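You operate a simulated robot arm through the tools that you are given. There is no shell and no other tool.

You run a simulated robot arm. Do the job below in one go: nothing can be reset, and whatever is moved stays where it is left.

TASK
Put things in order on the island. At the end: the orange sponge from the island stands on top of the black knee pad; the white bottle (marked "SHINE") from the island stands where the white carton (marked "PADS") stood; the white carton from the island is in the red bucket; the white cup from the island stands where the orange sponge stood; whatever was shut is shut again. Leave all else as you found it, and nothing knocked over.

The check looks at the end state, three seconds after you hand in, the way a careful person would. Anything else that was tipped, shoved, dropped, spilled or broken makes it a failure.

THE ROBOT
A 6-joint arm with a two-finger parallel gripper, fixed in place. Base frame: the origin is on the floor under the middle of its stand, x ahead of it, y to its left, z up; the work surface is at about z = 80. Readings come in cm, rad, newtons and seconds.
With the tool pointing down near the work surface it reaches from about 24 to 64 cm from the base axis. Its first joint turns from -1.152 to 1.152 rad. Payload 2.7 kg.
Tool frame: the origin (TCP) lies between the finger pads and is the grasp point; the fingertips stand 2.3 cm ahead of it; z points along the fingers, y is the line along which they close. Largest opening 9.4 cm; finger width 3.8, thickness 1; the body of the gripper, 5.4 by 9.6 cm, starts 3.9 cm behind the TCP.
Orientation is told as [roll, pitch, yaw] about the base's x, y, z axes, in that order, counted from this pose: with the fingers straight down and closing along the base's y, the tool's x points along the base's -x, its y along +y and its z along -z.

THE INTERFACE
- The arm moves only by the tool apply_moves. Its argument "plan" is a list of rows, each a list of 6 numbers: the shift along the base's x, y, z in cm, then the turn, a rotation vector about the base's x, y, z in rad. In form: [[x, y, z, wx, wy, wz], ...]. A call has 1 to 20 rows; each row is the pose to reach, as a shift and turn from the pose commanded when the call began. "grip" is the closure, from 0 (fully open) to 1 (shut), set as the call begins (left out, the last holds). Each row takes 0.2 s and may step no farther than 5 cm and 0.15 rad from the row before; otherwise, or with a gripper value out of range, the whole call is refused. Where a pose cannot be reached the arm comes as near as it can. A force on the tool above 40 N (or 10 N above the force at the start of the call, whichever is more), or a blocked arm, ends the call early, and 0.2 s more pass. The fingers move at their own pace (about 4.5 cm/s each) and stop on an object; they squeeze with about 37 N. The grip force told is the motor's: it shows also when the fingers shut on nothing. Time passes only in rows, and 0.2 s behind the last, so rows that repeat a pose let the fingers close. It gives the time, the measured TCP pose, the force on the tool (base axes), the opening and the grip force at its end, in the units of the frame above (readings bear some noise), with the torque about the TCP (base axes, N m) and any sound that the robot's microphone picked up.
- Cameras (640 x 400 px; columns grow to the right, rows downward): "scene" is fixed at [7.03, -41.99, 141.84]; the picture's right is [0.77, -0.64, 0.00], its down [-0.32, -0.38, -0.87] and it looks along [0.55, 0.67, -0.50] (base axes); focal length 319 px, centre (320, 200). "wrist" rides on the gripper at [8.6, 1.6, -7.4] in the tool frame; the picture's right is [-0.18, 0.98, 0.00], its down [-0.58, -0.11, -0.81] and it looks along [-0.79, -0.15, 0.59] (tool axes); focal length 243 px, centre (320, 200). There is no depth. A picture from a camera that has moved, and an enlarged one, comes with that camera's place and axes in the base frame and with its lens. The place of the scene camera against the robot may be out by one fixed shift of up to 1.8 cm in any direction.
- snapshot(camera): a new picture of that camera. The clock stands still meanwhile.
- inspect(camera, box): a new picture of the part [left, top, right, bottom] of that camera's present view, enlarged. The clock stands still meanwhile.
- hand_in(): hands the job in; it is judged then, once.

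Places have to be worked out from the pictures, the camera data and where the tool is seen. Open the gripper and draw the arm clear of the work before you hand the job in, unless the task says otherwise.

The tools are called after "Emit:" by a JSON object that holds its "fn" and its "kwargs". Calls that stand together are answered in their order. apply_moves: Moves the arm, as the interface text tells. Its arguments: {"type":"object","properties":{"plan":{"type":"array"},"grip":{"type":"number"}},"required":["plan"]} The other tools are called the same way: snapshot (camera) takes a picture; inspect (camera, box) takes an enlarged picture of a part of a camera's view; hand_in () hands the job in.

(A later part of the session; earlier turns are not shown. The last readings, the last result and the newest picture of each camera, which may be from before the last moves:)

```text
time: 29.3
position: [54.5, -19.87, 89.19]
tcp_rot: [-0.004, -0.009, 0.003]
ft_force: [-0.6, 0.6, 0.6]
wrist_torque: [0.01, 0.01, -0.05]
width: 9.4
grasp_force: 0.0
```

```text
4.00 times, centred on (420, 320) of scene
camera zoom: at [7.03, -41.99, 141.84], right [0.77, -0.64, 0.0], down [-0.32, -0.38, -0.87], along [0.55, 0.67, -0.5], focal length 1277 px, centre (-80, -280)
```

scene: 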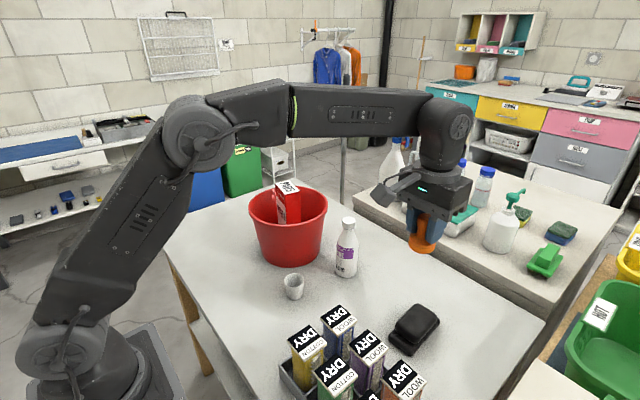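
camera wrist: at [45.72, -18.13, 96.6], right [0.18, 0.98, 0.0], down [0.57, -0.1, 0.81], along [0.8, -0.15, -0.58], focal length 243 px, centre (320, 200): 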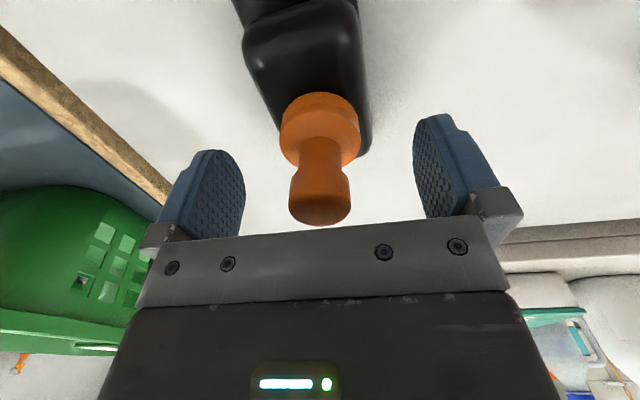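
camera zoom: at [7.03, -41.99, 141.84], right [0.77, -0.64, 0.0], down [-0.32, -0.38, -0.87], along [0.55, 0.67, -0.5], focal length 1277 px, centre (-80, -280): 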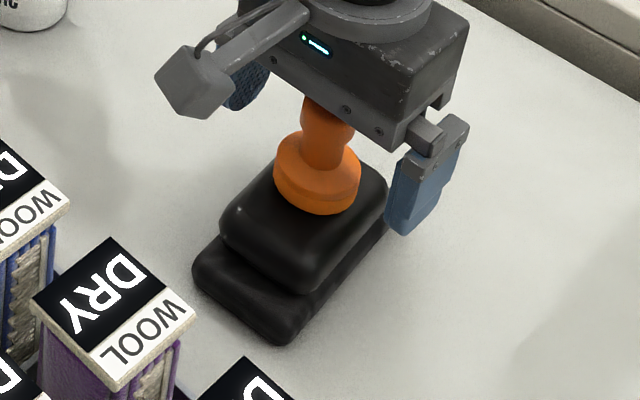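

The sponge stands upright on the pad. I rise straight up and then look back at it.

Emit:
{"fn": "apply_moves", "kwargs": {"plan": [[0, 0, 1.5, 0, 0, 0], [0, 0, 4, 0, 0, 0], [0, 0, 8, 0.004, 0.009, 0], [0, 0, 12, 0.004, 0.009, 0], [0, 0, 16, 0.004, 0.009, 0], [-3, 0, 19, 0.004, 0.009, 0], [-6, 0, 21, 0.004, 0.009, 0], [-6, 0, 21, 0.004, 0.009, 0]], "grip": 0}}

Emit:
{"fn": "snapshot", "kwargs": {"camera": "wrist"}}

Emit:
{"fn": "inspect", "kwargs": {"camera": "scene", "box": [240, 180, 480, 400]}}

```text
time: 31.1
position: [48.41, -19.95, 110.12]
tcp_rot: [-0.003, 0.001, 0.003]
ft_force: [-0.7, 0.4, 0.0]
wrist_torque: [-0.02, 0.03, -0.03]
width: 9.37
grasp_force: 0.2
```

```text
taken
camera wrist: at [39.65, -18.18, 117.54], right [0.18, 0.98, 0.0], down [0.58, -0.11, 0.81], along [0.79, -0.15, -0.59], focal length 243 px, centre (320, 200)
```

wrist: 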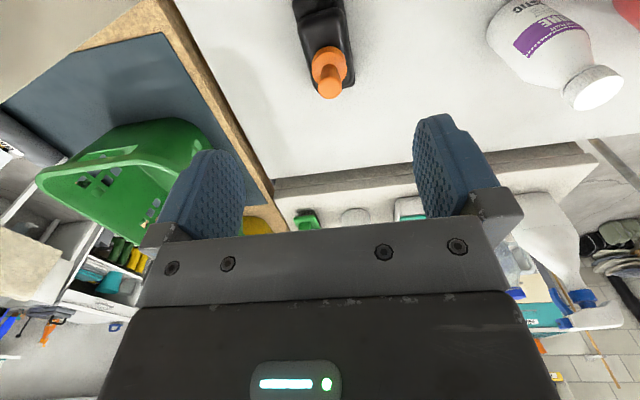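

```text
1.82 times, centred on (360, 290) of scene
camera zoom: at [7.03, -41.99, 141.84], right [0.77, -0.64, 0.0], down [-0.32, -0.38, -0.87], along [0.55, 0.67, -0.5], focal length 581 px, centre (247, 36)
```

zoom: 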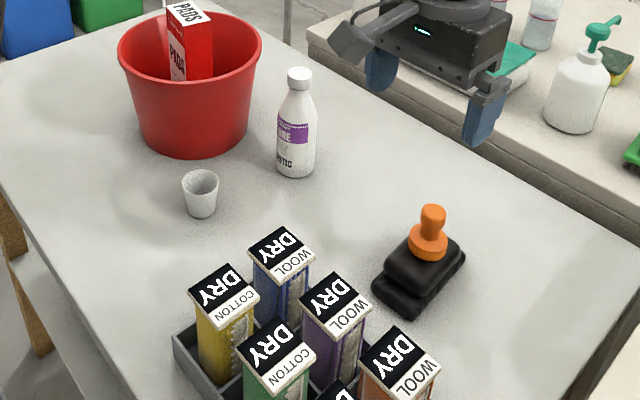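

I zoom on the sponge and pad to be sure it sits well.

Emit:
{"fn": "inspect", "kwargs": {"camera": "wrist", "box": [270, 0, 400, 100]}}

Emit:
{"fn": "inspect", "kwargs": {"camera": "scene", "box": [380, 280, 450, 360]}}

```text
4.00 times, centred on (335, 50) of wrist
camera zoom: at [39.65, -18.18, 117.54], right [0.18, 0.98, 0.0], down [0.58, -0.11, 0.81], along [0.79, -0.15, -0.59], focal length 970 px, centre (260, 800)
```

zoom: 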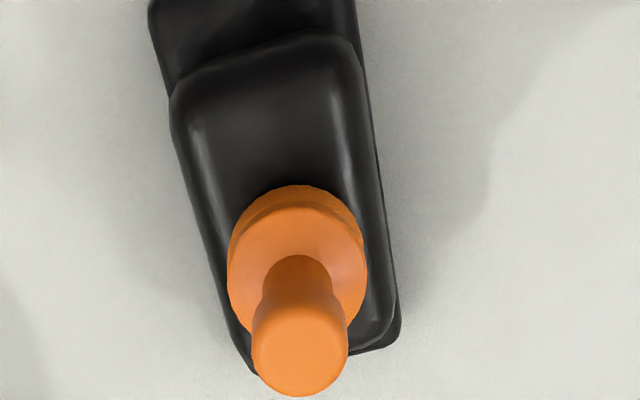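

```text
5.00 times, centred on (415, 320) of scene
camera zoom: at [7.03, -41.99, 141.84], right [0.77, -0.64, 0.0], down [-0.32, -0.38, -0.87], along [0.55, 0.67, -0.5], focal length 1597 px, centre (-155, -400)
```

zoom: 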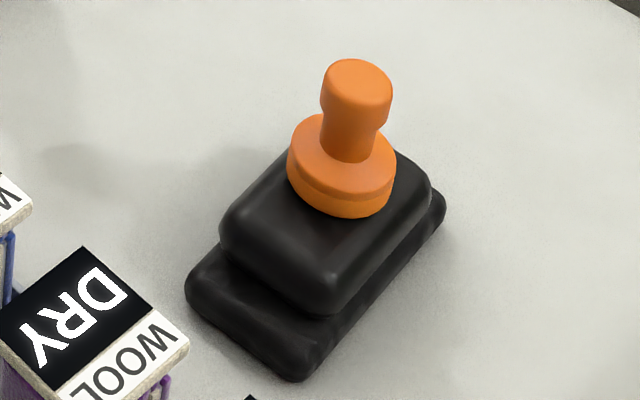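

The sponge sits at about (54.5, -19.75) on a cushion centred at about (54.1, -19.75), which is good. Next is the cup near (39.7, 5.8), so I move above it and look.

Emit:
{"fn": "apply_moves", "kwargs": {"plan": [[-1.45, 4.28, 0, 0, 0, 0], [-2.9, 8.56, 0, 0, 0, 0], [-4.35, 12.84, 0, 0, 0, 0], [-5.8, 17.12, 0, 0, 0, 0], [-7.25, 21.4, 0, 0, 0, 0], [-8.7, 25.7, 0, 0, 0, 0], [-8.7, 25.7, -4, 0, 0, 0], [-8.7, 25.7, -8, 0, 0, 0], [-8.7, 25.7, -11, 0, 0, 0], [-8.7, 25.7, -11, 0, 0, 0]], "grip": 0}}

Emit:
{"fn": "snapshot", "kwargs": {"camera": "wrist"}}

Emit:
{"fn": "snapshot", "kwargs": {"camera": "scene"}}

```text
time: 33.3
position: [39.66, 5.76, 99.23]
tcp_rot: [-0.002, 0.0, 0.002]
ft_force: [0.0, 0.0, 1.0]
wrist_torque: [0.0, 0.0, -0.04]
width: 9.42
grasp_force: 0.1
```

```text
taken
camera wrist: at [30.98, 7.57, 106.66], right [0.18, 0.98, 0.0], down [0.58, -0.11, 0.81], along [0.79, -0.15, -0.59], focal length 243 px, centre (320, 200)
```

wrist: 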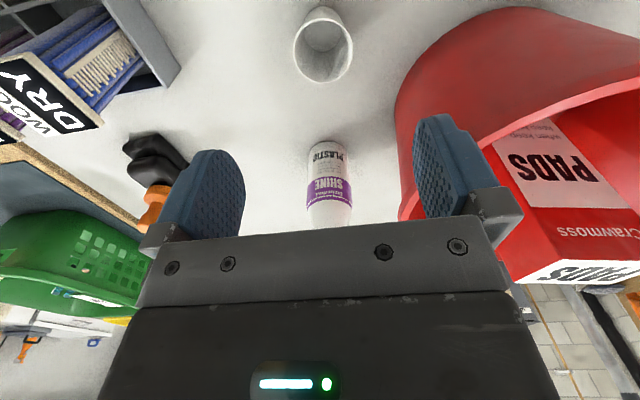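

```text
taken
```

scene: 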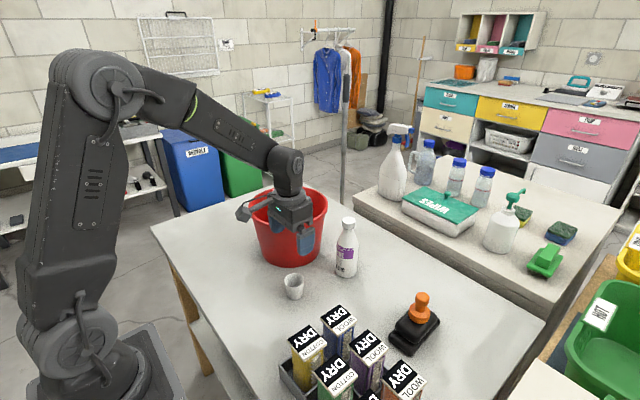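

Emit:
{"fn": "inspect", "kwargs": {"camera": "wrist", "box": [260, 0, 390, 90]}}

Emit:
{"fn": "inspect", "kwargs": {"camera": "scene", "box": [264, 260, 324, 310]}}

```text
4.44 times, centred on (325, 45) of wrist
camera zoom: at [30.98, 7.57, 106.66], right [0.18, 0.98, 0.0], down [0.58, -0.11, 0.81], along [0.79, -0.15, -0.59], focal length 1078 px, centre (298, 889)
```

zoom: 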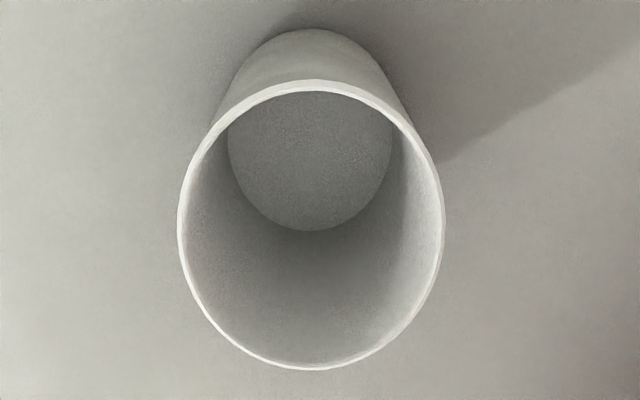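

```text
8.00 times, centred on (294, 285) of scene
camera zoom: at [7.03, -41.99, 141.84], right [0.77, -0.64, 0.0], down [-0.32, -0.38, -0.87], along [0.55, 0.67, -0.5], focal length 2554 px, centre (528, -480)
```

zoom: 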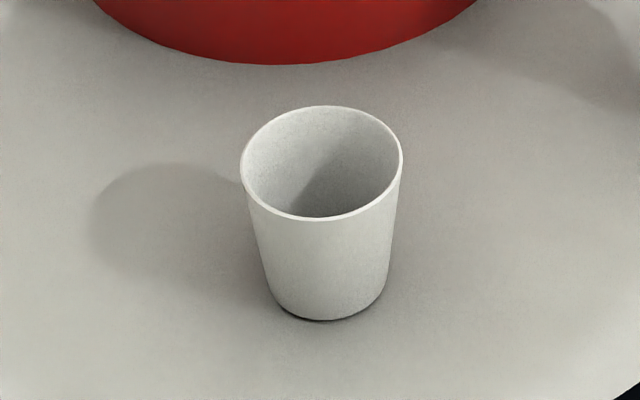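

The cup is empty and centred at about (39.75, 6.15), with rim 4.8 cm wide at z ≈ 85.7. I descend with the fingers straddling it.

Emit:
{"fn": "apply_moves", "kwargs": {"plan": [[0.15, 0.2, -3.5, 0, 0, 0], [0.15, 0.2, -7, 0, 0, 0], [0.15, 0.2, -10.5, 0, 0, 0], [0.15, 0.2, -13, 0, 0, 0], [0.15, 0.2, -14.4, 0, 0, 0], [0.15, 0.2, -14.4, 0, 0, 0]], "grip": 0}}

Emit:
{"fn": "snapshot", "kwargs": {"camera": "wrist"}}

Emit:
{"fn": "inspect", "kwargs": {"camera": "scene", "box": [250, 210, 340, 310]}}

```text
time: 34.7
position: [40.09, 6.16, 84.88]
tcp_rot: [-0.001, 0.001, 0.002]
ft_force: [0.0, 0.2, -1.0]
wrist_torque: [-0.01, 0.03, 0.02]
width: 9.38
grasp_force: 0.0
```

```text
taken
camera wrist: at [31.29, 7.81, 92.27], right [0.18, 0.98, 0.0], down [0.58, -0.11, 0.81], along [0.79, -0.15, -0.59], focal length 243 px, centre (320, 200)
```

wrist: 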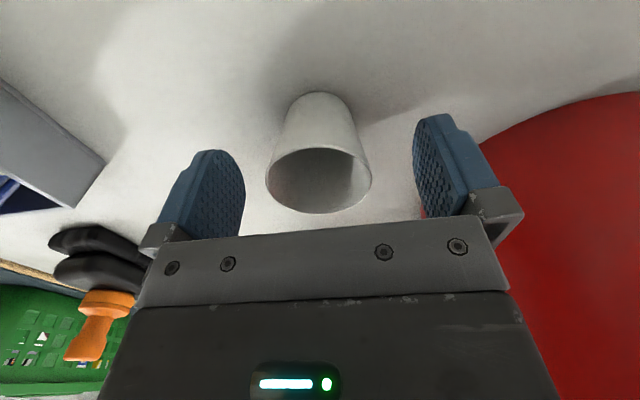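

```text
4.00 times, centred on (295, 260) of scene
camera zoom: at [7.03, -41.99, 141.84], right [0.77, -0.64, 0.0], down [-0.32, -0.38, -0.87], along [0.55, 0.67, -0.5], focal length 1277 px, centre (420, -40)
```

zoom: 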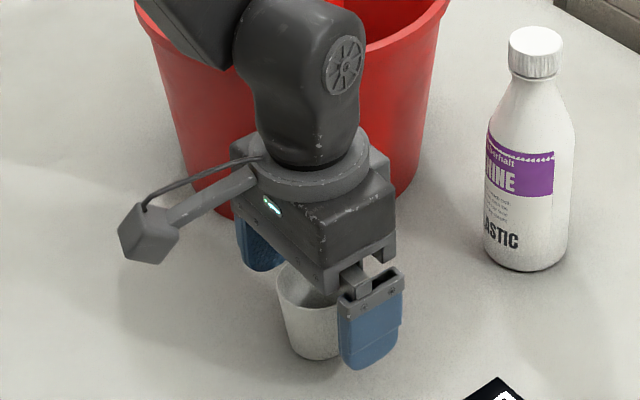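

The cup is between the fingers, centred sideways, but about 0.4 cm nearer the base than the TCP. I shift -0.4 in x and then close.

Emit:
{"fn": "apply_moves", "kwargs": {"plan": [[-0.4, 0, 0, 0, 0, 0], [-0.4, 0, 0, 0, 0, 0]], "grip": 0}}

Emit:
{"fn": "apply_moves", "kwargs": {"plan": [[0, 0, 0, 0, 0, 0], [0, 0, 0, 0, 0, 0], [0, 0, 0, 0, 0, 0], [0, 0, 0, 0, 0, 0], [0, 0, 0, 0, 0, 0]], "grip": 1}}

Emit:
{"fn": "snapshot", "kwargs": {"camera": "wrist"}}

```text
time: 35.3
position: [39.64, 6.11, 84.82]
tcp_rot: [-0.003, 0.0, 0.001]
ft_force: [0.1, 0.0, -0.2]
wrist_torque: [0.02, 0.02, 0.01]
width: 9.4
grasp_force: 0.0
```

```text
time: 36.5
position: [39.75, 6.07, 84.87]
tcp_rot: [-0.003, 0.0, 0.002]
ft_force: [0.7, 0.3, 0.6]
wrist_torque: [0.06, -0.02, -0.02]
width: 4.81
grasp_force: 37.2
```

```text
taken
camera wrist: at [30.92, 7.81, 92.28], right [0.18, 0.98, 0.0], down [0.58, -0.11, 0.81], along [0.79, -0.15, -0.59], focal length 243 px, centre (320, 200)
```

wrist: 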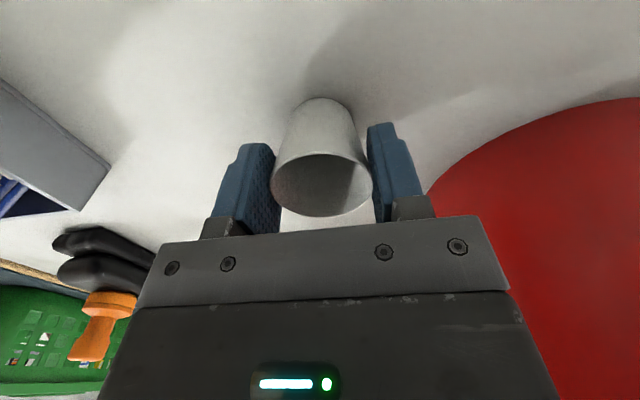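

The cup is held at its rim (4.81 cm). I lift slowly and check it.

Emit:
{"fn": "apply_moves", "kwargs": {"plan": [[0, 0, 0.5, 0, 0, 0], [0, 0, 2, 0, 0, 0], [0, 0, 5, 0, 0, 0], [0, 0, 9, 0, 0, 0], [0, 0, 13, 0, 0, 0], [0, 0, 17, 0, 0, 0], [0, 0, 21, 0, 0, 0], [0, 0, 22, 0, 0, 0], [0, 0, 22, 0, 0, 0]], "grip": 1}}

Emit:
{"fn": "snapshot", "kwargs": {"camera": "wrist"}}

Emit:
{"fn": "inspect", "kwargs": {"camera": "scene", "box": [210, 130, 370, 290]}}

```text
time: 38.5
position: [39.73, 5.95, 106.86]
tcp_rot: [-0.002, 0.0, 0.001]
ft_force: [-0.1, -0.3, -0.3]
wrist_torque: [0.05, -0.02, 0.0]
width: 4.79
grasp_force: 37.1
```

```text
taken
camera wrist: at [30.97, 7.78, 114.36], right [0.18, 0.98, 0.0], down [0.58, -0.11, 0.81], along [0.79, -0.15, -0.59], focal length 243 px, centre (320, 200)
```

wrist: 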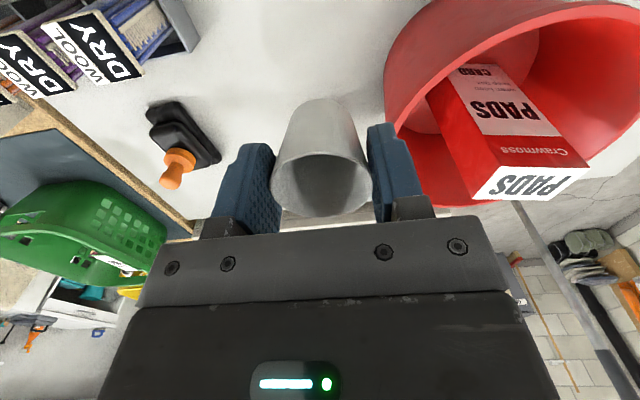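

```text
2.50 times, centred on (290, 210) of scene
camera zoom: at [7.03, -41.99, 141.84], right [0.77, -0.64, 0.0], down [-0.32, -0.38, -0.87], along [0.55, 0.67, -0.5], focal length 798 px, centre (395, 175)
```

zoom: 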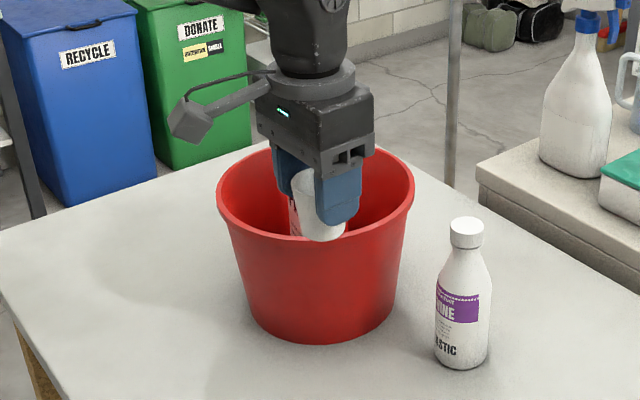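

The cup hangs upright. I carry it high in front of the bucket to above the sponge's old place at (27.95, 42.25), turning the wrist with the arm.

Emit:
{"fn": "apply_moves", "kwargs": {"plan": [[-1.31, 4.03, 1, 0, 0, 0.144], [-2.62, 8.07, 1, 0, 0, 0.288], [-3.93, 12.1, 1, 0, 0, 0.432], [-5.24, 16.13, 1, 0, 0, 0.576], [-6.54, 20.17, 1, 0, 0, 0.72], [-7.85, 24.2, 1, 0, 0, 0.864], [-9.16, 28.23, 1, 0, 0, 1.008], [-10.47, 32.27, 1, 0, 0, 1.152], [-11.78, 36.3, 1, 0, 0, 1.296], [-11.78, 36.3, -3, 0, 0, 1.36], [-11.78, 36.3, -7, 0, 0, 1.36], [-11.78, 36.3, -11, 0, 0, 1.36], [-11.78, 36.3, -11, 0, 0, 1.36]], "grip": 1}}

Emit:
{"fn": "snapshot", "kwargs": {"camera": "wrist"}}

Emit:
{"fn": "snapshot", "kwargs": {"camera": "scene"}}

```text
time: 41.3
position: [27.83, 42.66, 95.98]
tcp_rot: [-0.003, 0.001, 1.364]
ft_force: [0.0, 0.1, -1.0]
wrist_torque: [0.01, 0.02, 0.0]
width: 4.76
grasp_force: 37.2
```

```text
taken
camera wrist: at [24.43, 34.6, 103.39], right [-0.92, 0.38, 0.0], down [0.23, 0.55, 0.81], along [0.31, 0.74, -0.59], focal length 243 px, centre (320, 200)
```

wrist: 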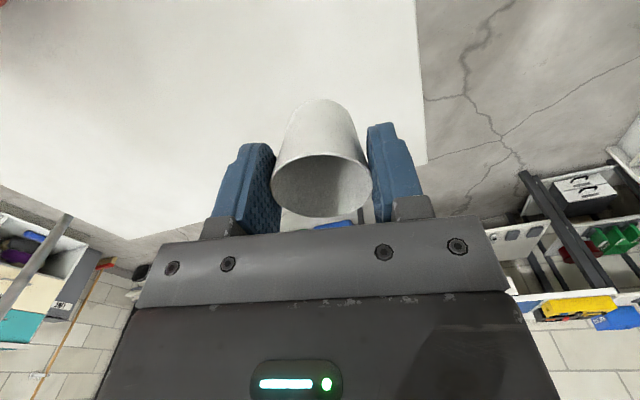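

```text
taken
```

scene: 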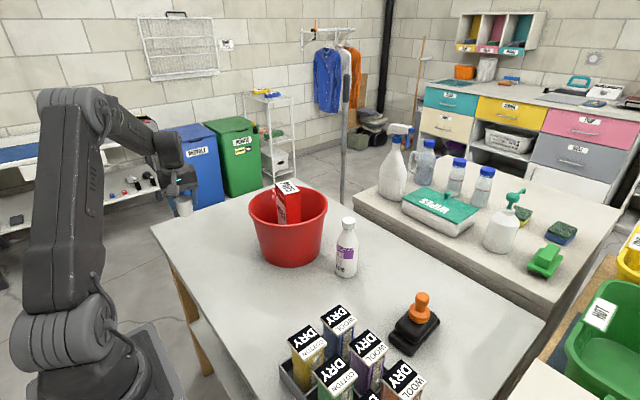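

The tool is at about (27.8, 42.66), so I shift by (0.08, -0.45) and lower until the cup's base is just over the table.

Emit:
{"fn": "apply_moves", "kwargs": {"plan": [[0.08, -0.45, -3, 0, 0, 0], [0.08, -0.45, -6, 0, 0, 0], [0.08, -0.45, -8.5, 0, 0, 0], [0.08, -0.45, -10, 0, 0, 0], [0.08, -0.45, -10.6, 0, 0, 0], [0.08, -0.45, -10.8, 0, 0, 0], [0.08, -0.45, -10.8, 0, 0, 0]], "grip": 1}}

Emit:
{"fn": "inspect", "kwargs": {"camera": "scene", "box": [150, 190, 230, 270]}}

Emit:
{"fn": "snapshot", "kwargs": {"camera": "wrist"}}

```text
time: 42.9
position: [27.91, 41.81, 85.15]
tcp_rot: [-0.002, 0.0, 1.362]
ft_force: [0.4, 0.3, -1.3]
wrist_torque: [-0.06, -0.03, 0.02]
width: 4.79
grasp_force: 37.4
```

```text
5.00 times, centred on (190, 230) of scene
camera zoom: at [7.03, -41.99, 141.84], right [0.77, -0.64, 0.0], down [-0.32, -0.38, -0.87], along [0.55, 0.67, -0.5], focal length 1597 px, centre (970, 50)
```

zoom: 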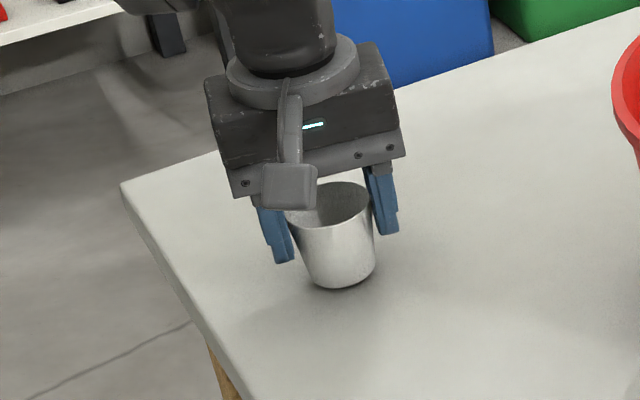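

```text
taken
camera wrist: at [24.49, 33.87, 92.62], right [-0.92, 0.38, 0.0], down [0.23, 0.55, 0.81], along [0.31, 0.74, -0.59], focal length 243 px, centre (320, 200)
```

wrist: 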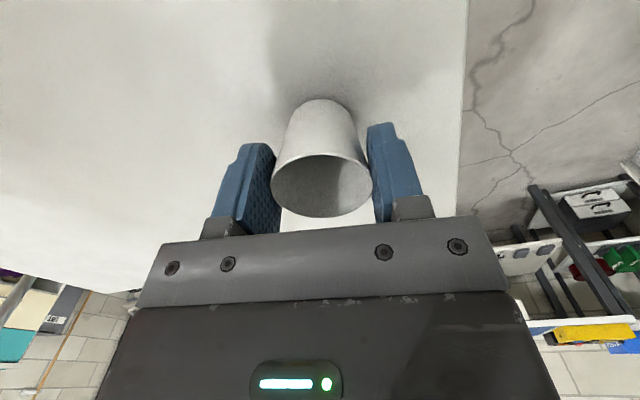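

The cup's base projects at raw pixel about (194.6, 244), essentially where the sponge's base was (194.5, 244.8). I lower the last 0.3 cm and check the force.

Emit:
{"fn": "apply_moves", "kwargs": {"plan": [[0, 0.08, -0.15, 0, 0, 0], [0, 0.08, -0.25, 0, 0, 0], [0, 0.08, -0.25, 0, 0, 0]], "grip": 1}}

```text
time: 43.7
position: [27.79, 41.96, 84.82]
tcp_rot: [-0.002, 0.0, 1.361]
ft_force: [0.6, 1.0, 1.1]
wrist_torque: [0.03, 0.01, -0.01]
width: 4.79
grasp_force: 38.1
```

Height equals the grasp height on the table, with slight contact. I open the fingers.

Emit:
{"fn": "apply_moves", "kwargs": {"plan": [[0, 0, 0, 0, 0, 0], [0, 0, 0, 0, 0, 0], [0, 0, 0, 0, 0, 0], [0, 0, 0, 0, 0, 0]], "grip": 0}}

Emit:
{"fn": "snapshot", "kwargs": {"camera": "wrist"}}

Emit:
{"fn": "inspect", "kwargs": {"camera": "scene", "box": [150, 190, 230, 270]}}

```text
time: 44.7
position: [27.87, 41.82, 84.77]
tcp_rot: [-0.003, 0.0, 1.361]
ft_force: [0.4, 0.4, 0.3]
wrist_torque: [-0.01, 0.0, -0.02]
width: 9.41
grasp_force: 0.1
```

```text
taken
camera wrist: at [24.41, 33.92, 92.27], right [-0.92, 0.38, 0.0], down [0.23, 0.55, 0.81], along [0.31, 0.74, -0.59], focal length 243 px, centre (320, 200)
```

wrist: 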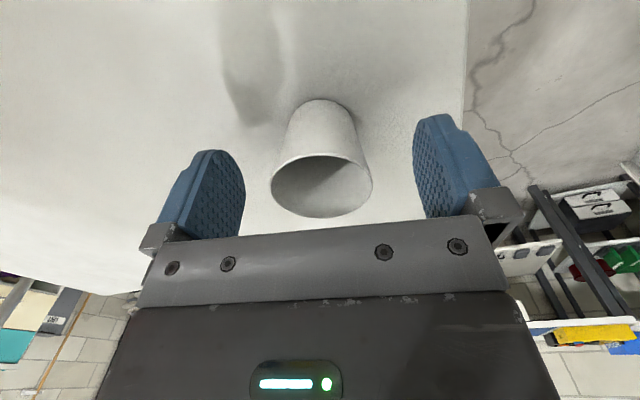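

```text
5.00 times, centred on (190, 230) of scene
camera zoom: at [7.03, -41.99, 141.84], right [0.77, -0.64, 0.0], down [-0.32, -0.38, -0.87], along [0.55, 0.67, -0.5], focal length 1597 px, centre (970, 50)
```

zoom: 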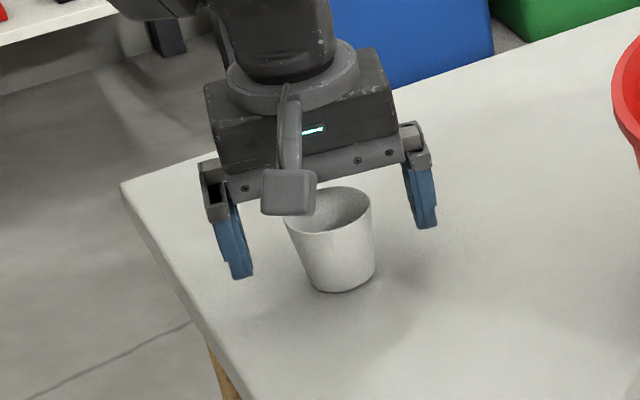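

The cup stands where the sponge stood. I rise straight up, then travel to the bottle.

Emit:
{"fn": "apply_moves", "kwargs": {"plan": [[0, 0, 2, 0, 0, 0], [0, 0, 6, 0, 0, 0], [0, 0, 10, 0, 0, 0], [0, 0, 14, 0, 0, 0], [0, 0, 18, 0, 0, 0], [0, 0, 22, 0, 0, 0], [0, 0, 26, 0, 0, 0], [2.41, -3.81, 26, 0, 0, -0.136], [4.82, -7.62, 26, 0, 0, -0.272], [7.23, -11.43, 26, 0, 0, -0.408], [9.64, -15.24, 26, 0, 0, -0.544], [12.05, -19.05, 26, 0, 0, -0.68], [14.46, -22.86, 26, 0, 0, -0.816], [16.87, -26.67, 26, 0, 0, -0.952], [19.28, -30.48, 26, 0, 0, -1.088], [21.69, -34.29, 26, 0, 0, -1.224], [24.1, -38.1, 26, 0, 0, -1.36], [24.1, -38.1, 26, 0, 0, -1.36]], "grip": 0}}

Emit:
{"fn": "snapshot", "kwargs": {"camera": "wrist"}}

Emit:
{"fn": "snapshot", "kwargs": {"camera": "scene"}}

Emit:
{"fn": "inspect", "kwargs": {"camera": "scene", "box": [150, 200, 230, 260]}}

```text
time: 48.5
position: [52.27, 4.01, 110.59]
tcp_rot: [-0.003, 0.0, 0.0]
ft_force: [-0.5, 0.0, -0.4]
wrist_torque: [0.02, 0.01, -0.03]
width: 9.4
grasp_force: 0.0
```

```text
taken
camera wrist: at [43.43, 5.79, 118.09], right [0.18, 0.98, 0.0], down [0.58, -0.11, 0.81], along [0.79, -0.15, -0.59], focal length 243 px, centre (320, 200)
```

wrist: 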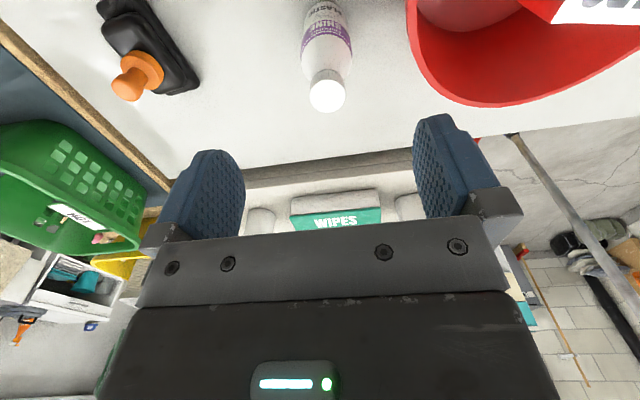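

```text
taken
```

scene: 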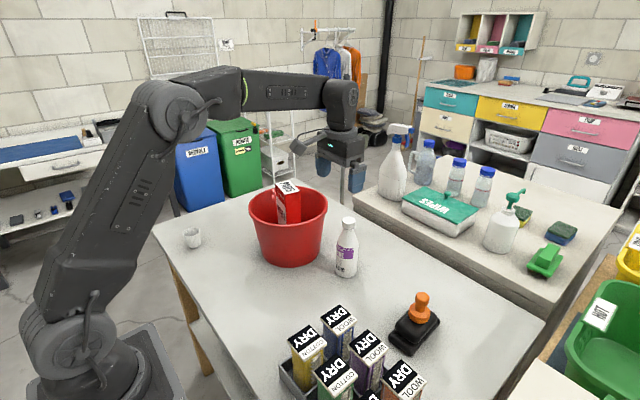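

```text
6.67 times, centred on (190, 230) of scene
camera zoom: at [7.03, -41.99, 141.84], right [0.77, -0.64, 0.0], down [-0.32, -0.38, -0.87], along [0.55, 0.67, -0.5], focal length 2129 px, centre (1187, 0)
```

zoom: 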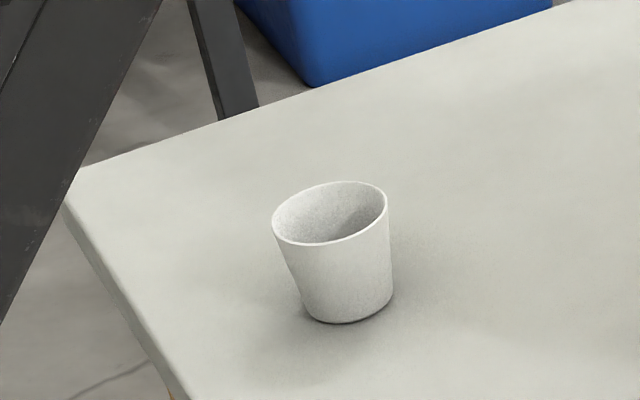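

The cup stands well. Now I zoom on the bottle to find its cap centre and height.

Emit:
{"fn": "inspect", "kwargs": {"camera": "wrist", "box": [270, 0, 390, 120]}}

Emit:
{"fn": "inspect", "kwargs": {"camera": "scene", "box": [310, 205, 380, 285]}}

```text
3.33 times, centred on (330, 60) of wrist
camera zoom: at [43.43, 5.79, 118.09], right [0.18, 0.98, 0.0], down [0.58, -0.11, 0.81], along [0.79, -0.15, -0.59], focal length 809 px, centre (287, 667)
```

zoom: 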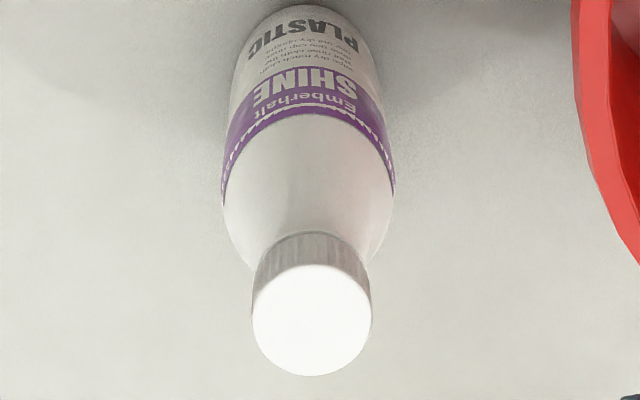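

```text
5.00 times, centred on (345, 245) of scene
camera zoom: at [7.03, -41.99, 141.84], right [0.77, -0.64, 0.0], down [-0.32, -0.38, -0.87], along [0.55, 0.67, -0.5], focal length 1597 px, centre (195, -25)
```

zoom: 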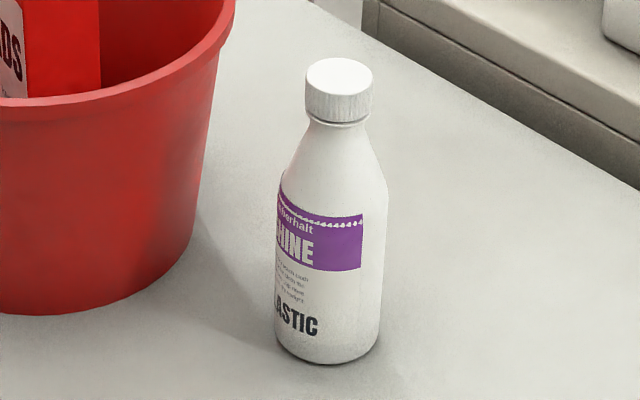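

The bottle is centred at about (55.85, 4.15), cap 3.4 cm wide with its top near z = 97.1. I'll grip it by the cap, keeping the fingertips above the sloping shoulder, so I first hover just above to check alignment.

Emit:
{"fn": "apply_moves", "kwargs": {"plan": [[1.9, 0, -2, 0, 0, 0], [3.75, 0, -5, 0, 0, 0], [3.75, 0, -8, 0, 0, 0], [3.75, 0, -9.5, 0, 0, 0], [3.75, 0, -9.5, 0, 0, 0]], "grip": 0}}

Emit:
{"fn": "snapshot", "kwargs": {"camera": "wrist"}}

Emit:
{"fn": "inspect", "kwargs": {"camera": "scene", "box": [300, 150, 400, 290]}}

```text
time: 49.7
position: [55.83, 3.93, 101.19]
tcp_rot: [-0.002, -0.001, 0.001]
ft_force: [-0.2, 0.3, 0.0]
wrist_torque: [0.04, 0.04, 0.04]
width: 9.39
grasp_force: 0.1
```

```text
taken
camera wrist: at [47.16, 5.63, 108.62], right [0.18, 0.98, 0.0], down [0.58, -0.11, 0.81], along [0.79, -0.15, -0.59], focal length 243 px, centre (320, 200)
```

wrist: 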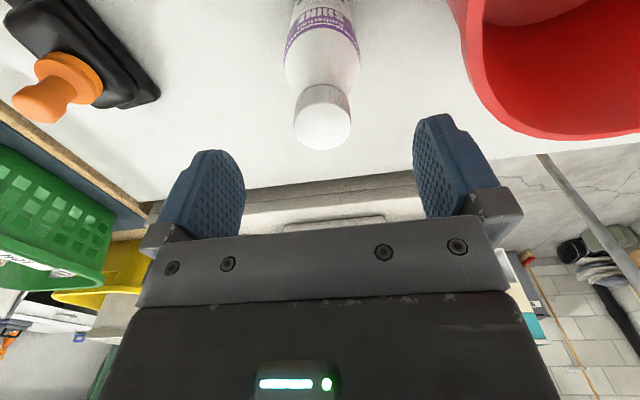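

```text
2.86 times, centred on (350, 220) of scene
camera zoom: at [7.03, -41.99, 141.84], right [0.77, -0.64, 0.0], down [-0.32, -0.38, -0.87], along [0.55, 0.67, -0.5], focal length 912 px, centre (234, 143)
```

zoom: 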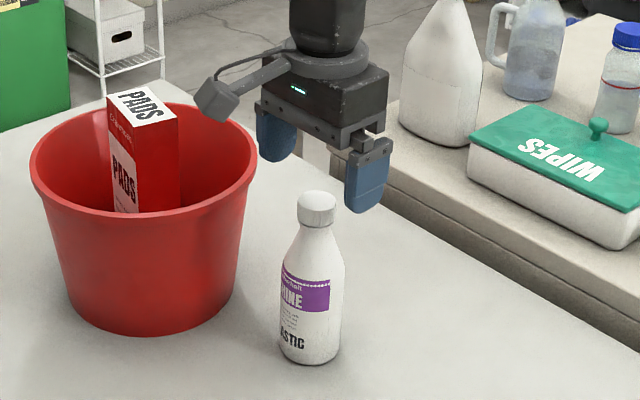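

I zoom on the cap for a finer alignment check.

Emit:
{"fn": "inspect", "kwargs": {"camera": "wrist", "box": [270, 60, 380, 160]}}

```text
4.00 times, centred on (325, 110) of wrist
camera zoom: at [47.16, 5.63, 108.62], right [0.18, 0.98, 0.0], down [0.58, -0.11, 0.81], along [0.79, -0.15, -0.59], focal length 970 px, centre (300, 560)
```

zoom: 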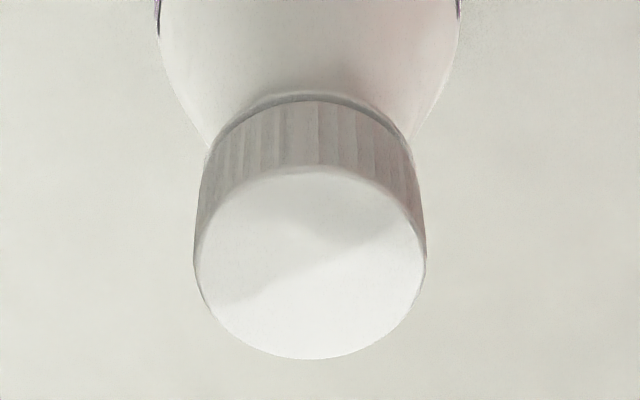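

The cap centre lies on the tool axis within 0.05 cm forward and 0.15 cm sideways. I correct sideways and descend until the cap is between the pads.

Emit:
{"fn": "apply_moves", "kwargs": {"plan": [[0, 0.15, -1.5, 0, 0, 0], [0, 0.15, -3, 0, 0, 0], [0, 0.15, -4.2, 0, 0, 0], [0, 0.15, -4.75, 0, 0, 0], [0, 0.15, -4.75, 0, 0, 0]], "grip": 0}}

Emit:
{"fn": "snapshot", "kwargs": {"camera": "wrist"}}

Emit:
{"fn": "inspect", "kwargs": {"camera": "scene", "box": [310, 180, 380, 280]}}

```text
time: 50.9
position: [55.75, 3.96, 96.4]
tcp_rot: [-0.003, 0.002, 0.002]
ft_force: [0.3, 0.4, 0.7]
wrist_torque: [0.0, 0.01, 0.02]
width: 9.4
grasp_force: 0.0
```

```text
taken
camera wrist: at [47.06, 5.75, 103.88], right [0.18, 0.98, 0.0], down [0.58, -0.11, 0.81], along [0.79, -0.15, -0.59], focal length 243 px, centre (320, 200)
```

wrist: 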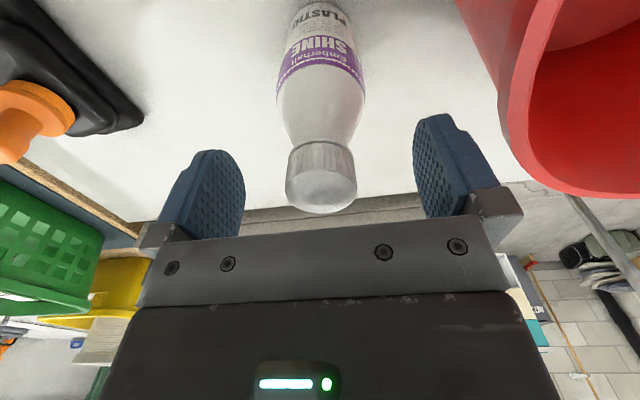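

```text
4.00 times, centred on (345, 230) of scene
camera zoom: at [7.03, -41.99, 141.84], right [0.77, -0.64, 0.0], down [-0.32, -0.38, -0.87], along [0.55, 0.67, -0.5], focal length 1277 px, centre (220, 80)
```

zoom: 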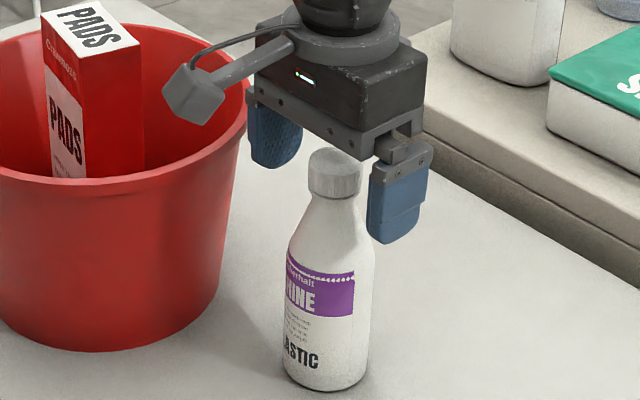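

The cap is centred between the pads. I close on it.

Emit:
{"fn": "apply_moves", "kwargs": {"plan": [[0, 0, 0, 0, 0, 0], [0, 0, 0, 0, 0, 0], [0, 0, 0, 0, 0, 0], [0, 0, 0, 0, 0, 0], [0, 0, 0, 0, 0, 0], [0, 0, 0, 0, 0, 0]], "grip": 1}}

Emit:
{"fn": "snapshot", "kwargs": {"camera": "wrist"}}

Emit:
{"fn": "inspect", "kwargs": {"camera": "scene", "box": [310, 180, 380, 280]}}

```text
time: 52.3
position: [55.86, 4.04, 96.46]
tcp_rot: [-0.003, 0.0, 0.002]
ft_force: [0.4, 1.2, -0.1]
wrist_torque: [-0.01, -0.01, 0.0]
width: 3.32
grasp_force: 36.9
```

```text
taken
camera wrist: at [47.07, 5.75, 103.89], right [0.18, 0.98, 0.0], down [0.58, -0.11, 0.81], along [0.79, -0.15, -0.59], focal length 243 px, centre (320, 200)
```

wrist: 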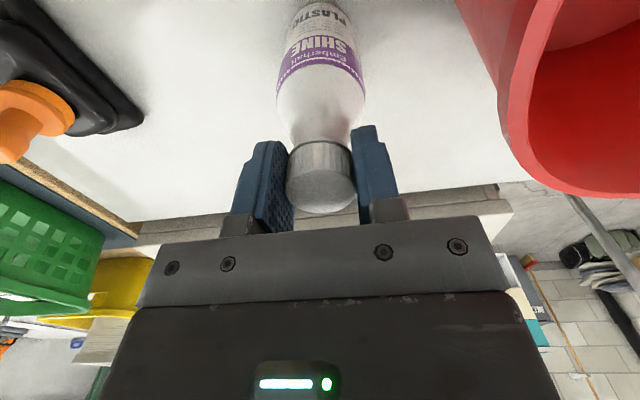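

```text
4.00 times, centred on (345, 230) of scene
camera zoom: at [7.03, -41.99, 141.84], right [0.77, -0.64, 0.0], down [-0.32, -0.38, -0.87], along [0.55, 0.67, -0.5], focal length 1277 px, centre (220, 80)
```

zoom: 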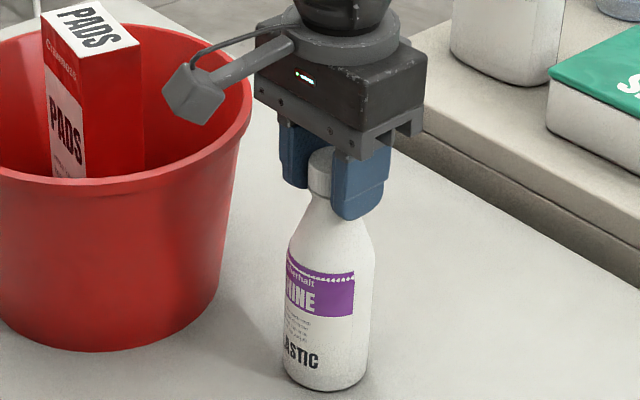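

Cap held at 3.32 cm, TCP at z = 96.46. I lift 3 cm slowly to check weight and slip.

Emit:
{"fn": "apply_moves", "kwargs": {"plan": [[0, 0, 0.4, 0, 0, 0], [0, 0, 0.9, 0, 0, 0], [0, 0, 1.6, 0, 0, 0], [0, 0, 2.4, 0, 0, 0], [0, 0, 3, 0, 0, 0], [0, 0, 3, 0, 0, 0]], "grip": 1}}

Emit:
{"fn": "snapshot", "kwargs": {"camera": "wrist"}}

Emit:
{"fn": "inspect", "kwargs": {"camera": "scene", "box": [310, 180, 380, 280]}}

```text
time: 53.7
position: [55.91, 4.09, 99.5]
tcp_rot: [-0.001, -0.002, 0.001]
ft_force: [-0.3, 0.3, -3.6]
wrist_torque: [0.02, 0.0, 0.01]
width: 3.31
grasp_force: 37.1
```

```text
taken
camera wrist: at [47.08, 5.77, 106.95], right [0.18, 0.98, 0.0], down [0.58, -0.11, 0.81], along [0.79, -0.15, -0.59], focal length 243 px, centre (320, 200)
```

wrist: 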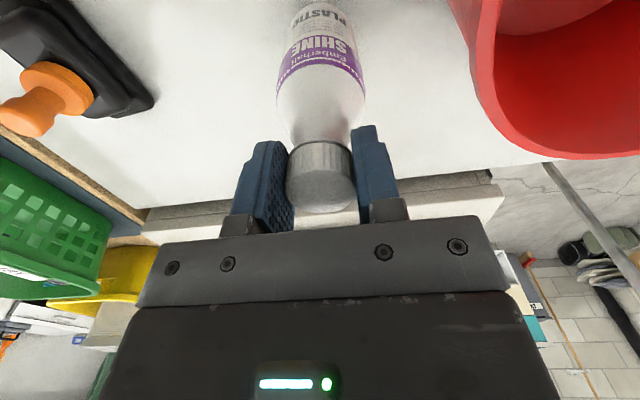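

```text
4.00 times, centred on (345, 230) of scene
camera zoom: at [7.04, -41.99, 141.84], right [0.77, -0.64, 0.0], down [-0.32, -0.38, -0.87], along [0.55, 0.67, -0.5], focal length 1277 px, centre (220, 80)
```

zoom: 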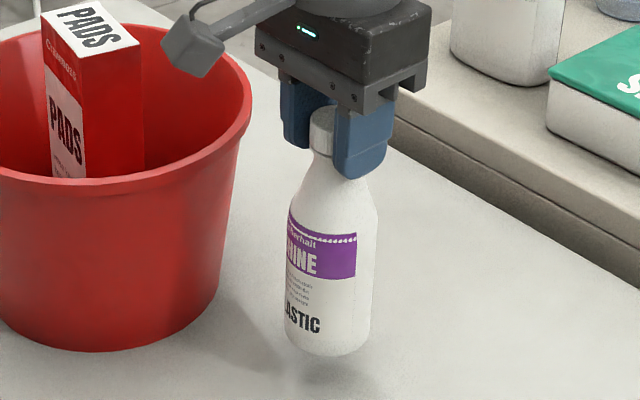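

The bottle hangs straight with no slip, about 0.4 kg. I carry it around the near side of the bucket, well clear, to above the carton's old place at (27.95, 24.2).

Emit:
{"fn": "apply_moves", "kwargs": {"plan": [[0, 0, 3, 0, 0, 0], [0, 0, 7, 0, 0, 0], [-3, 0, 9, 0, 0, 0.07], [-7, 0, 9, 0, 0, 0.14], [-11, 0, 9, 0, 0, 0.21], [-14.8, 0.8, 9, 0, 0, 0.28], [-17.8, 2.5, 9, 0, 0, 0.35], [-19.8, 5.5, 9, 0, 0, 0.42], [-21.5, 9, 9, 0, 0, 0.49], [-23.2, 12.5, 9, 0, 0, 0.56], [-25, 16, 9, 0, 0, 0.63], [-26.8, 18.8, 9, 0, 0, 0.7], [-27.96, 20.1, 9, 0, 0, 0.7], [-27.96, 20.1, 9, 0, 0, 0.7]], "grip": 1}}

Emit:
{"fn": "snapshot", "kwargs": {"camera": "wrist"}}

Emit:
{"fn": "snapshot", "kwargs": {"camera": "scene"}}

```text
time: 56.7
position: [27.81, 24.0, 108.6]
tcp_rot: [-0.002, 0.001, 0.7]
ft_force: [0.1, -0.2, -3.2]
wrist_torque: [0.0, 0.03, -0.04]
width: 3.3
grasp_force: 36.6
```

```text
taken
camera wrist: at [20.03, 19.78, 116.0], right [-0.49, 0.87, 0.0], down [0.51, 0.29, 0.81], along [0.7, 0.4, -0.59], focal length 243 px, centre (320, 200)
```

wrist: 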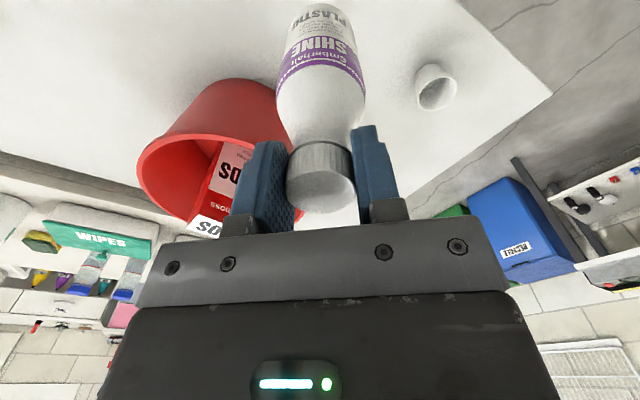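

```text
taken
```

scene: 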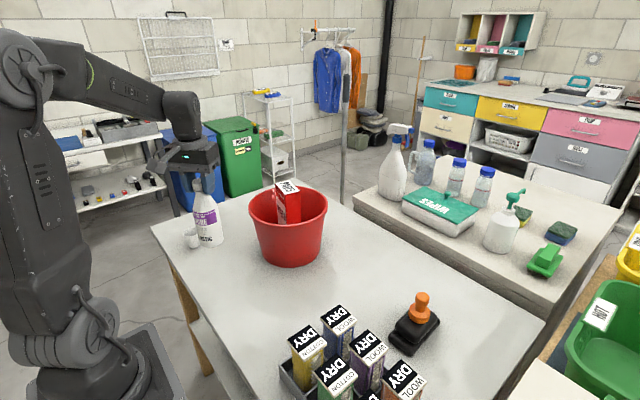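

The tool is at about (27.75, 24.05). I shift by (0.17, 0.15) and lower until the bottle is a few millimetres above the table.

Emit:
{"fn": "apply_moves", "kwargs": {"plan": [[0.17, 0.15, -3, 0, 0, 0], [0.17, 0.15, -6.5, 0, 0, 0], [0.17, 0.15, -9, 0, 0, 0], [0.17, 0.15, -10.8, 0, 0, 0], [0.17, 0.15, -11.6, 0, 0, 0], [0.17, 0.15, -11.6, 0, 0, 0]], "grip": 1}}

Emit:
{"fn": "inspect", "kwargs": {"camera": "scene", "box": [160, 160, 280, 300]}}

Emit:
{"fn": "snapshot", "kwargs": {"camera": "wrist"}}

```text
time: 58.1
position: [28.04, 24.3, 96.98]
tcp_rot: [-0.003, -0.001, 0.701]
ft_force: [1.0, 0.2, -3.5]
wrist_torque: [0.0, 0.04, 0.02]
width: 3.29
grasp_force: 37.1
```

```text
2.86 times, centred on (220, 230) of scene
camera zoom: at [7.04, -41.99, 141.84], right [0.77, -0.64, 0.0], down [-0.32, -0.38, -0.87], along [0.55, 0.67, -0.5], focal length 912 px, centre (606, 114)
```

zoom: 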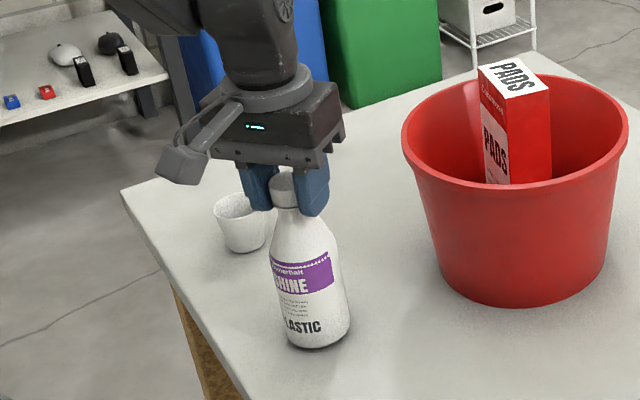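

```text
taken
camera wrist: at [20.29, 20.04, 104.32], right [-0.49, 0.87, 0.0], down [0.51, 0.29, 0.81], along [0.7, 0.4, -0.59], focal length 243 px, centre (320, 200)
```

wrist: 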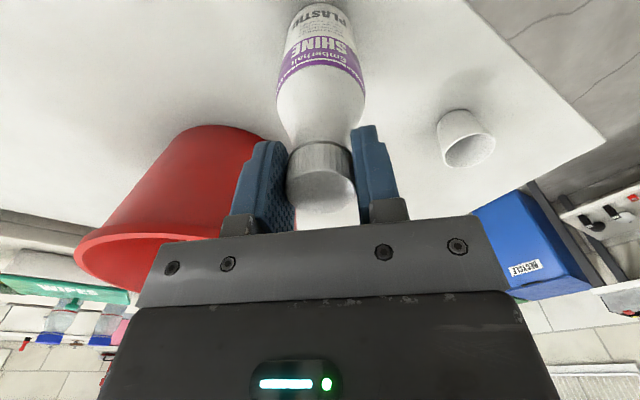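

Position is within 2 mm of target. I trim by (-0.1, -0.2) and lower the last half centimetre in small steps.

Emit:
{"fn": "apply_moves", "kwargs": {"plan": [[-0.1, -0.2, -0.15, 0, 0, 0], [-0.1, -0.2, -0.3, 0, 0, 0], [-0.1, -0.2, -0.42, 0, 0, 0], [-0.1, -0.2, -0.42, 0, 0, 0]], "grip": 1}}

```text
time: 59.1
position: [27.93, 24.03, 96.46]
tcp_rot: [-0.003, 0.003, 0.703]
ft_force: [-0.2, 0.7, -3.8]
wrist_torque: [0.01, 0.04, 0.01]
width: 3.32
grasp_force: 37.0
```

It's still carrying the full weight (-3.8 N). I go down another 0.15 cm.

Emit:
{"fn": "apply_moves", "kwargs": {"plan": [[0, 0, -0.08, 0, 0, 0], [0, 0, -0.15, 0, 0, 0], [0, 0, -0.15, 0, 0, 0]], "grip": 1}}

```text
time: 59.9
position: [27.94, 23.96, 96.53]
tcp_rot: [-0.001, 0.0, 0.704]
ft_force: [-1.4, -4.9, 16.6]
wrist_torque: [-0.54, 0.62, 0.06]
width: 3.32
grasp_force: 37.1
```

Contact now (16.6 N). I ease up about 0.1 cm to unload before opening.

Emit:
{"fn": "apply_moves", "kwargs": {"plan": [[0, 0, 0.08, 0, 0, 0], [0, 0, 0.08, 0, 0, 0]], "grip": 1}}

Emit:
{"fn": "inspect", "kwargs": {"camera": "scene", "box": [170, 180, 270, 290]}}

```text
time: 60.5
position: [27.77, 24.12, 96.49]
tcp_rot: [0.0, -0.002, 0.702]
ft_force: [0.8, -1.6, 11.8]
wrist_torque: [-0.26, 0.16, 0.05]
width: 3.28
grasp_force: 37.5
```

```text
3.64 times, centred on (220, 235) of scene
camera zoom: at [7.02, -42.0, 141.84], right [0.77, -0.64, 0.0], down [-0.32, -0.38, -0.87], along [0.55, 0.67, -0.5], focal length 1161 px, centre (684, 73)
```

zoom: 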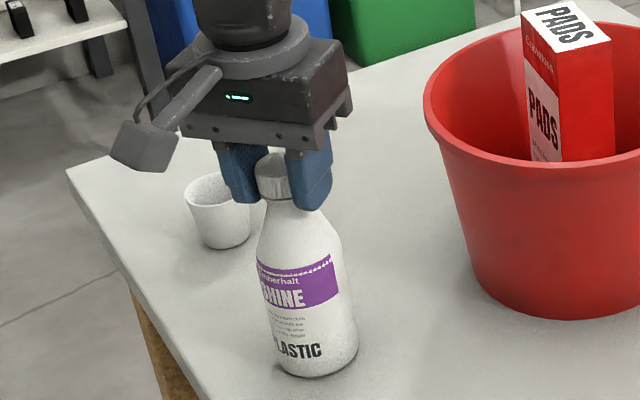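

Still 11.8 N of load, so I ease up another 0.1 cm.

Emit:
{"fn": "apply_moves", "kwargs": {"plan": [[0, 0, 0.1, 0, 0, 0], [0, 0, 0.1, 0, 0, 0]], "grip": 1}}

```text
time: 61.1
position: [27.8, 24.0, 96.54]
tcp_rot: [-0.003, 0.001, 0.702]
ft_force: [1.0, 0.7, -0.1]
wrist_torque: [0.22, -0.14, 0.01]
width: 3.27
grasp_force: 36.9
```

The load is near zero, so the table now carries the bottle. I open the fingers.

Emit:
{"fn": "apply_moves", "kwargs": {"plan": [[0, 0, 0, 0, 0, 0], [0, 0, 0, 0, 0, 0], [0, 0, 0, 0, 0, 0], [0, 0, 0, 0, 0, 0], [0, 0, 0, 0, 0, 0]], "grip": 0}}

Emit:
{"fn": "snapshot", "kwargs": {"camera": "wrist"}}

Emit:
{"fn": "inspect", "kwargs": {"camera": "scene", "box": [170, 180, 270, 290]}}

```text
time: 62.3
position: [27.83, 24.08, 96.55]
tcp_rot: [-0.003, 0.0, 0.702]
ft_force: [-0.3, 0.5, -0.7]
wrist_torque: [-0.01, 0.02, -0.02]
width: 9.41
grasp_force: 0.1
```

```text
taken
camera wrist: at [20.06, 19.76, 103.94], right [-0.49, 0.87, 0.0], down [0.51, 0.29, 0.81], along [0.7, 0.4, -0.59], focal length 243 px, centre (320, 200)
```

wrist: 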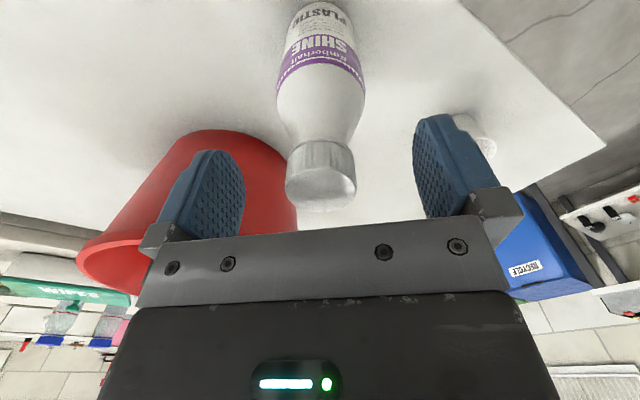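

```text
3.64 times, centred on (220, 235) of scene
camera zoom: at [7.03, -41.99, 141.84], right [0.77, -0.64, 0.0], down [-0.32, -0.38, -0.87], along [0.55, 0.67, -0.5], focal length 1161 px, centre (684, 73)
```

zoom: 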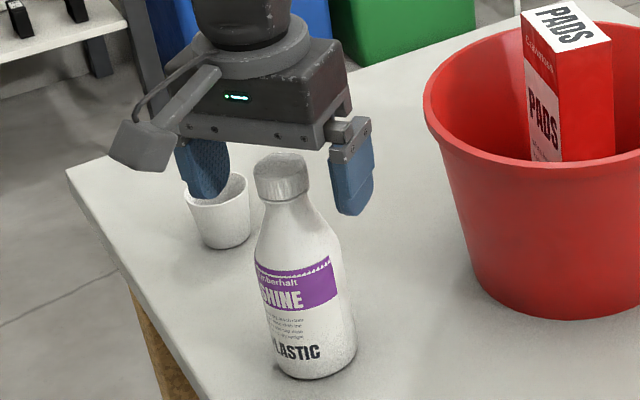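

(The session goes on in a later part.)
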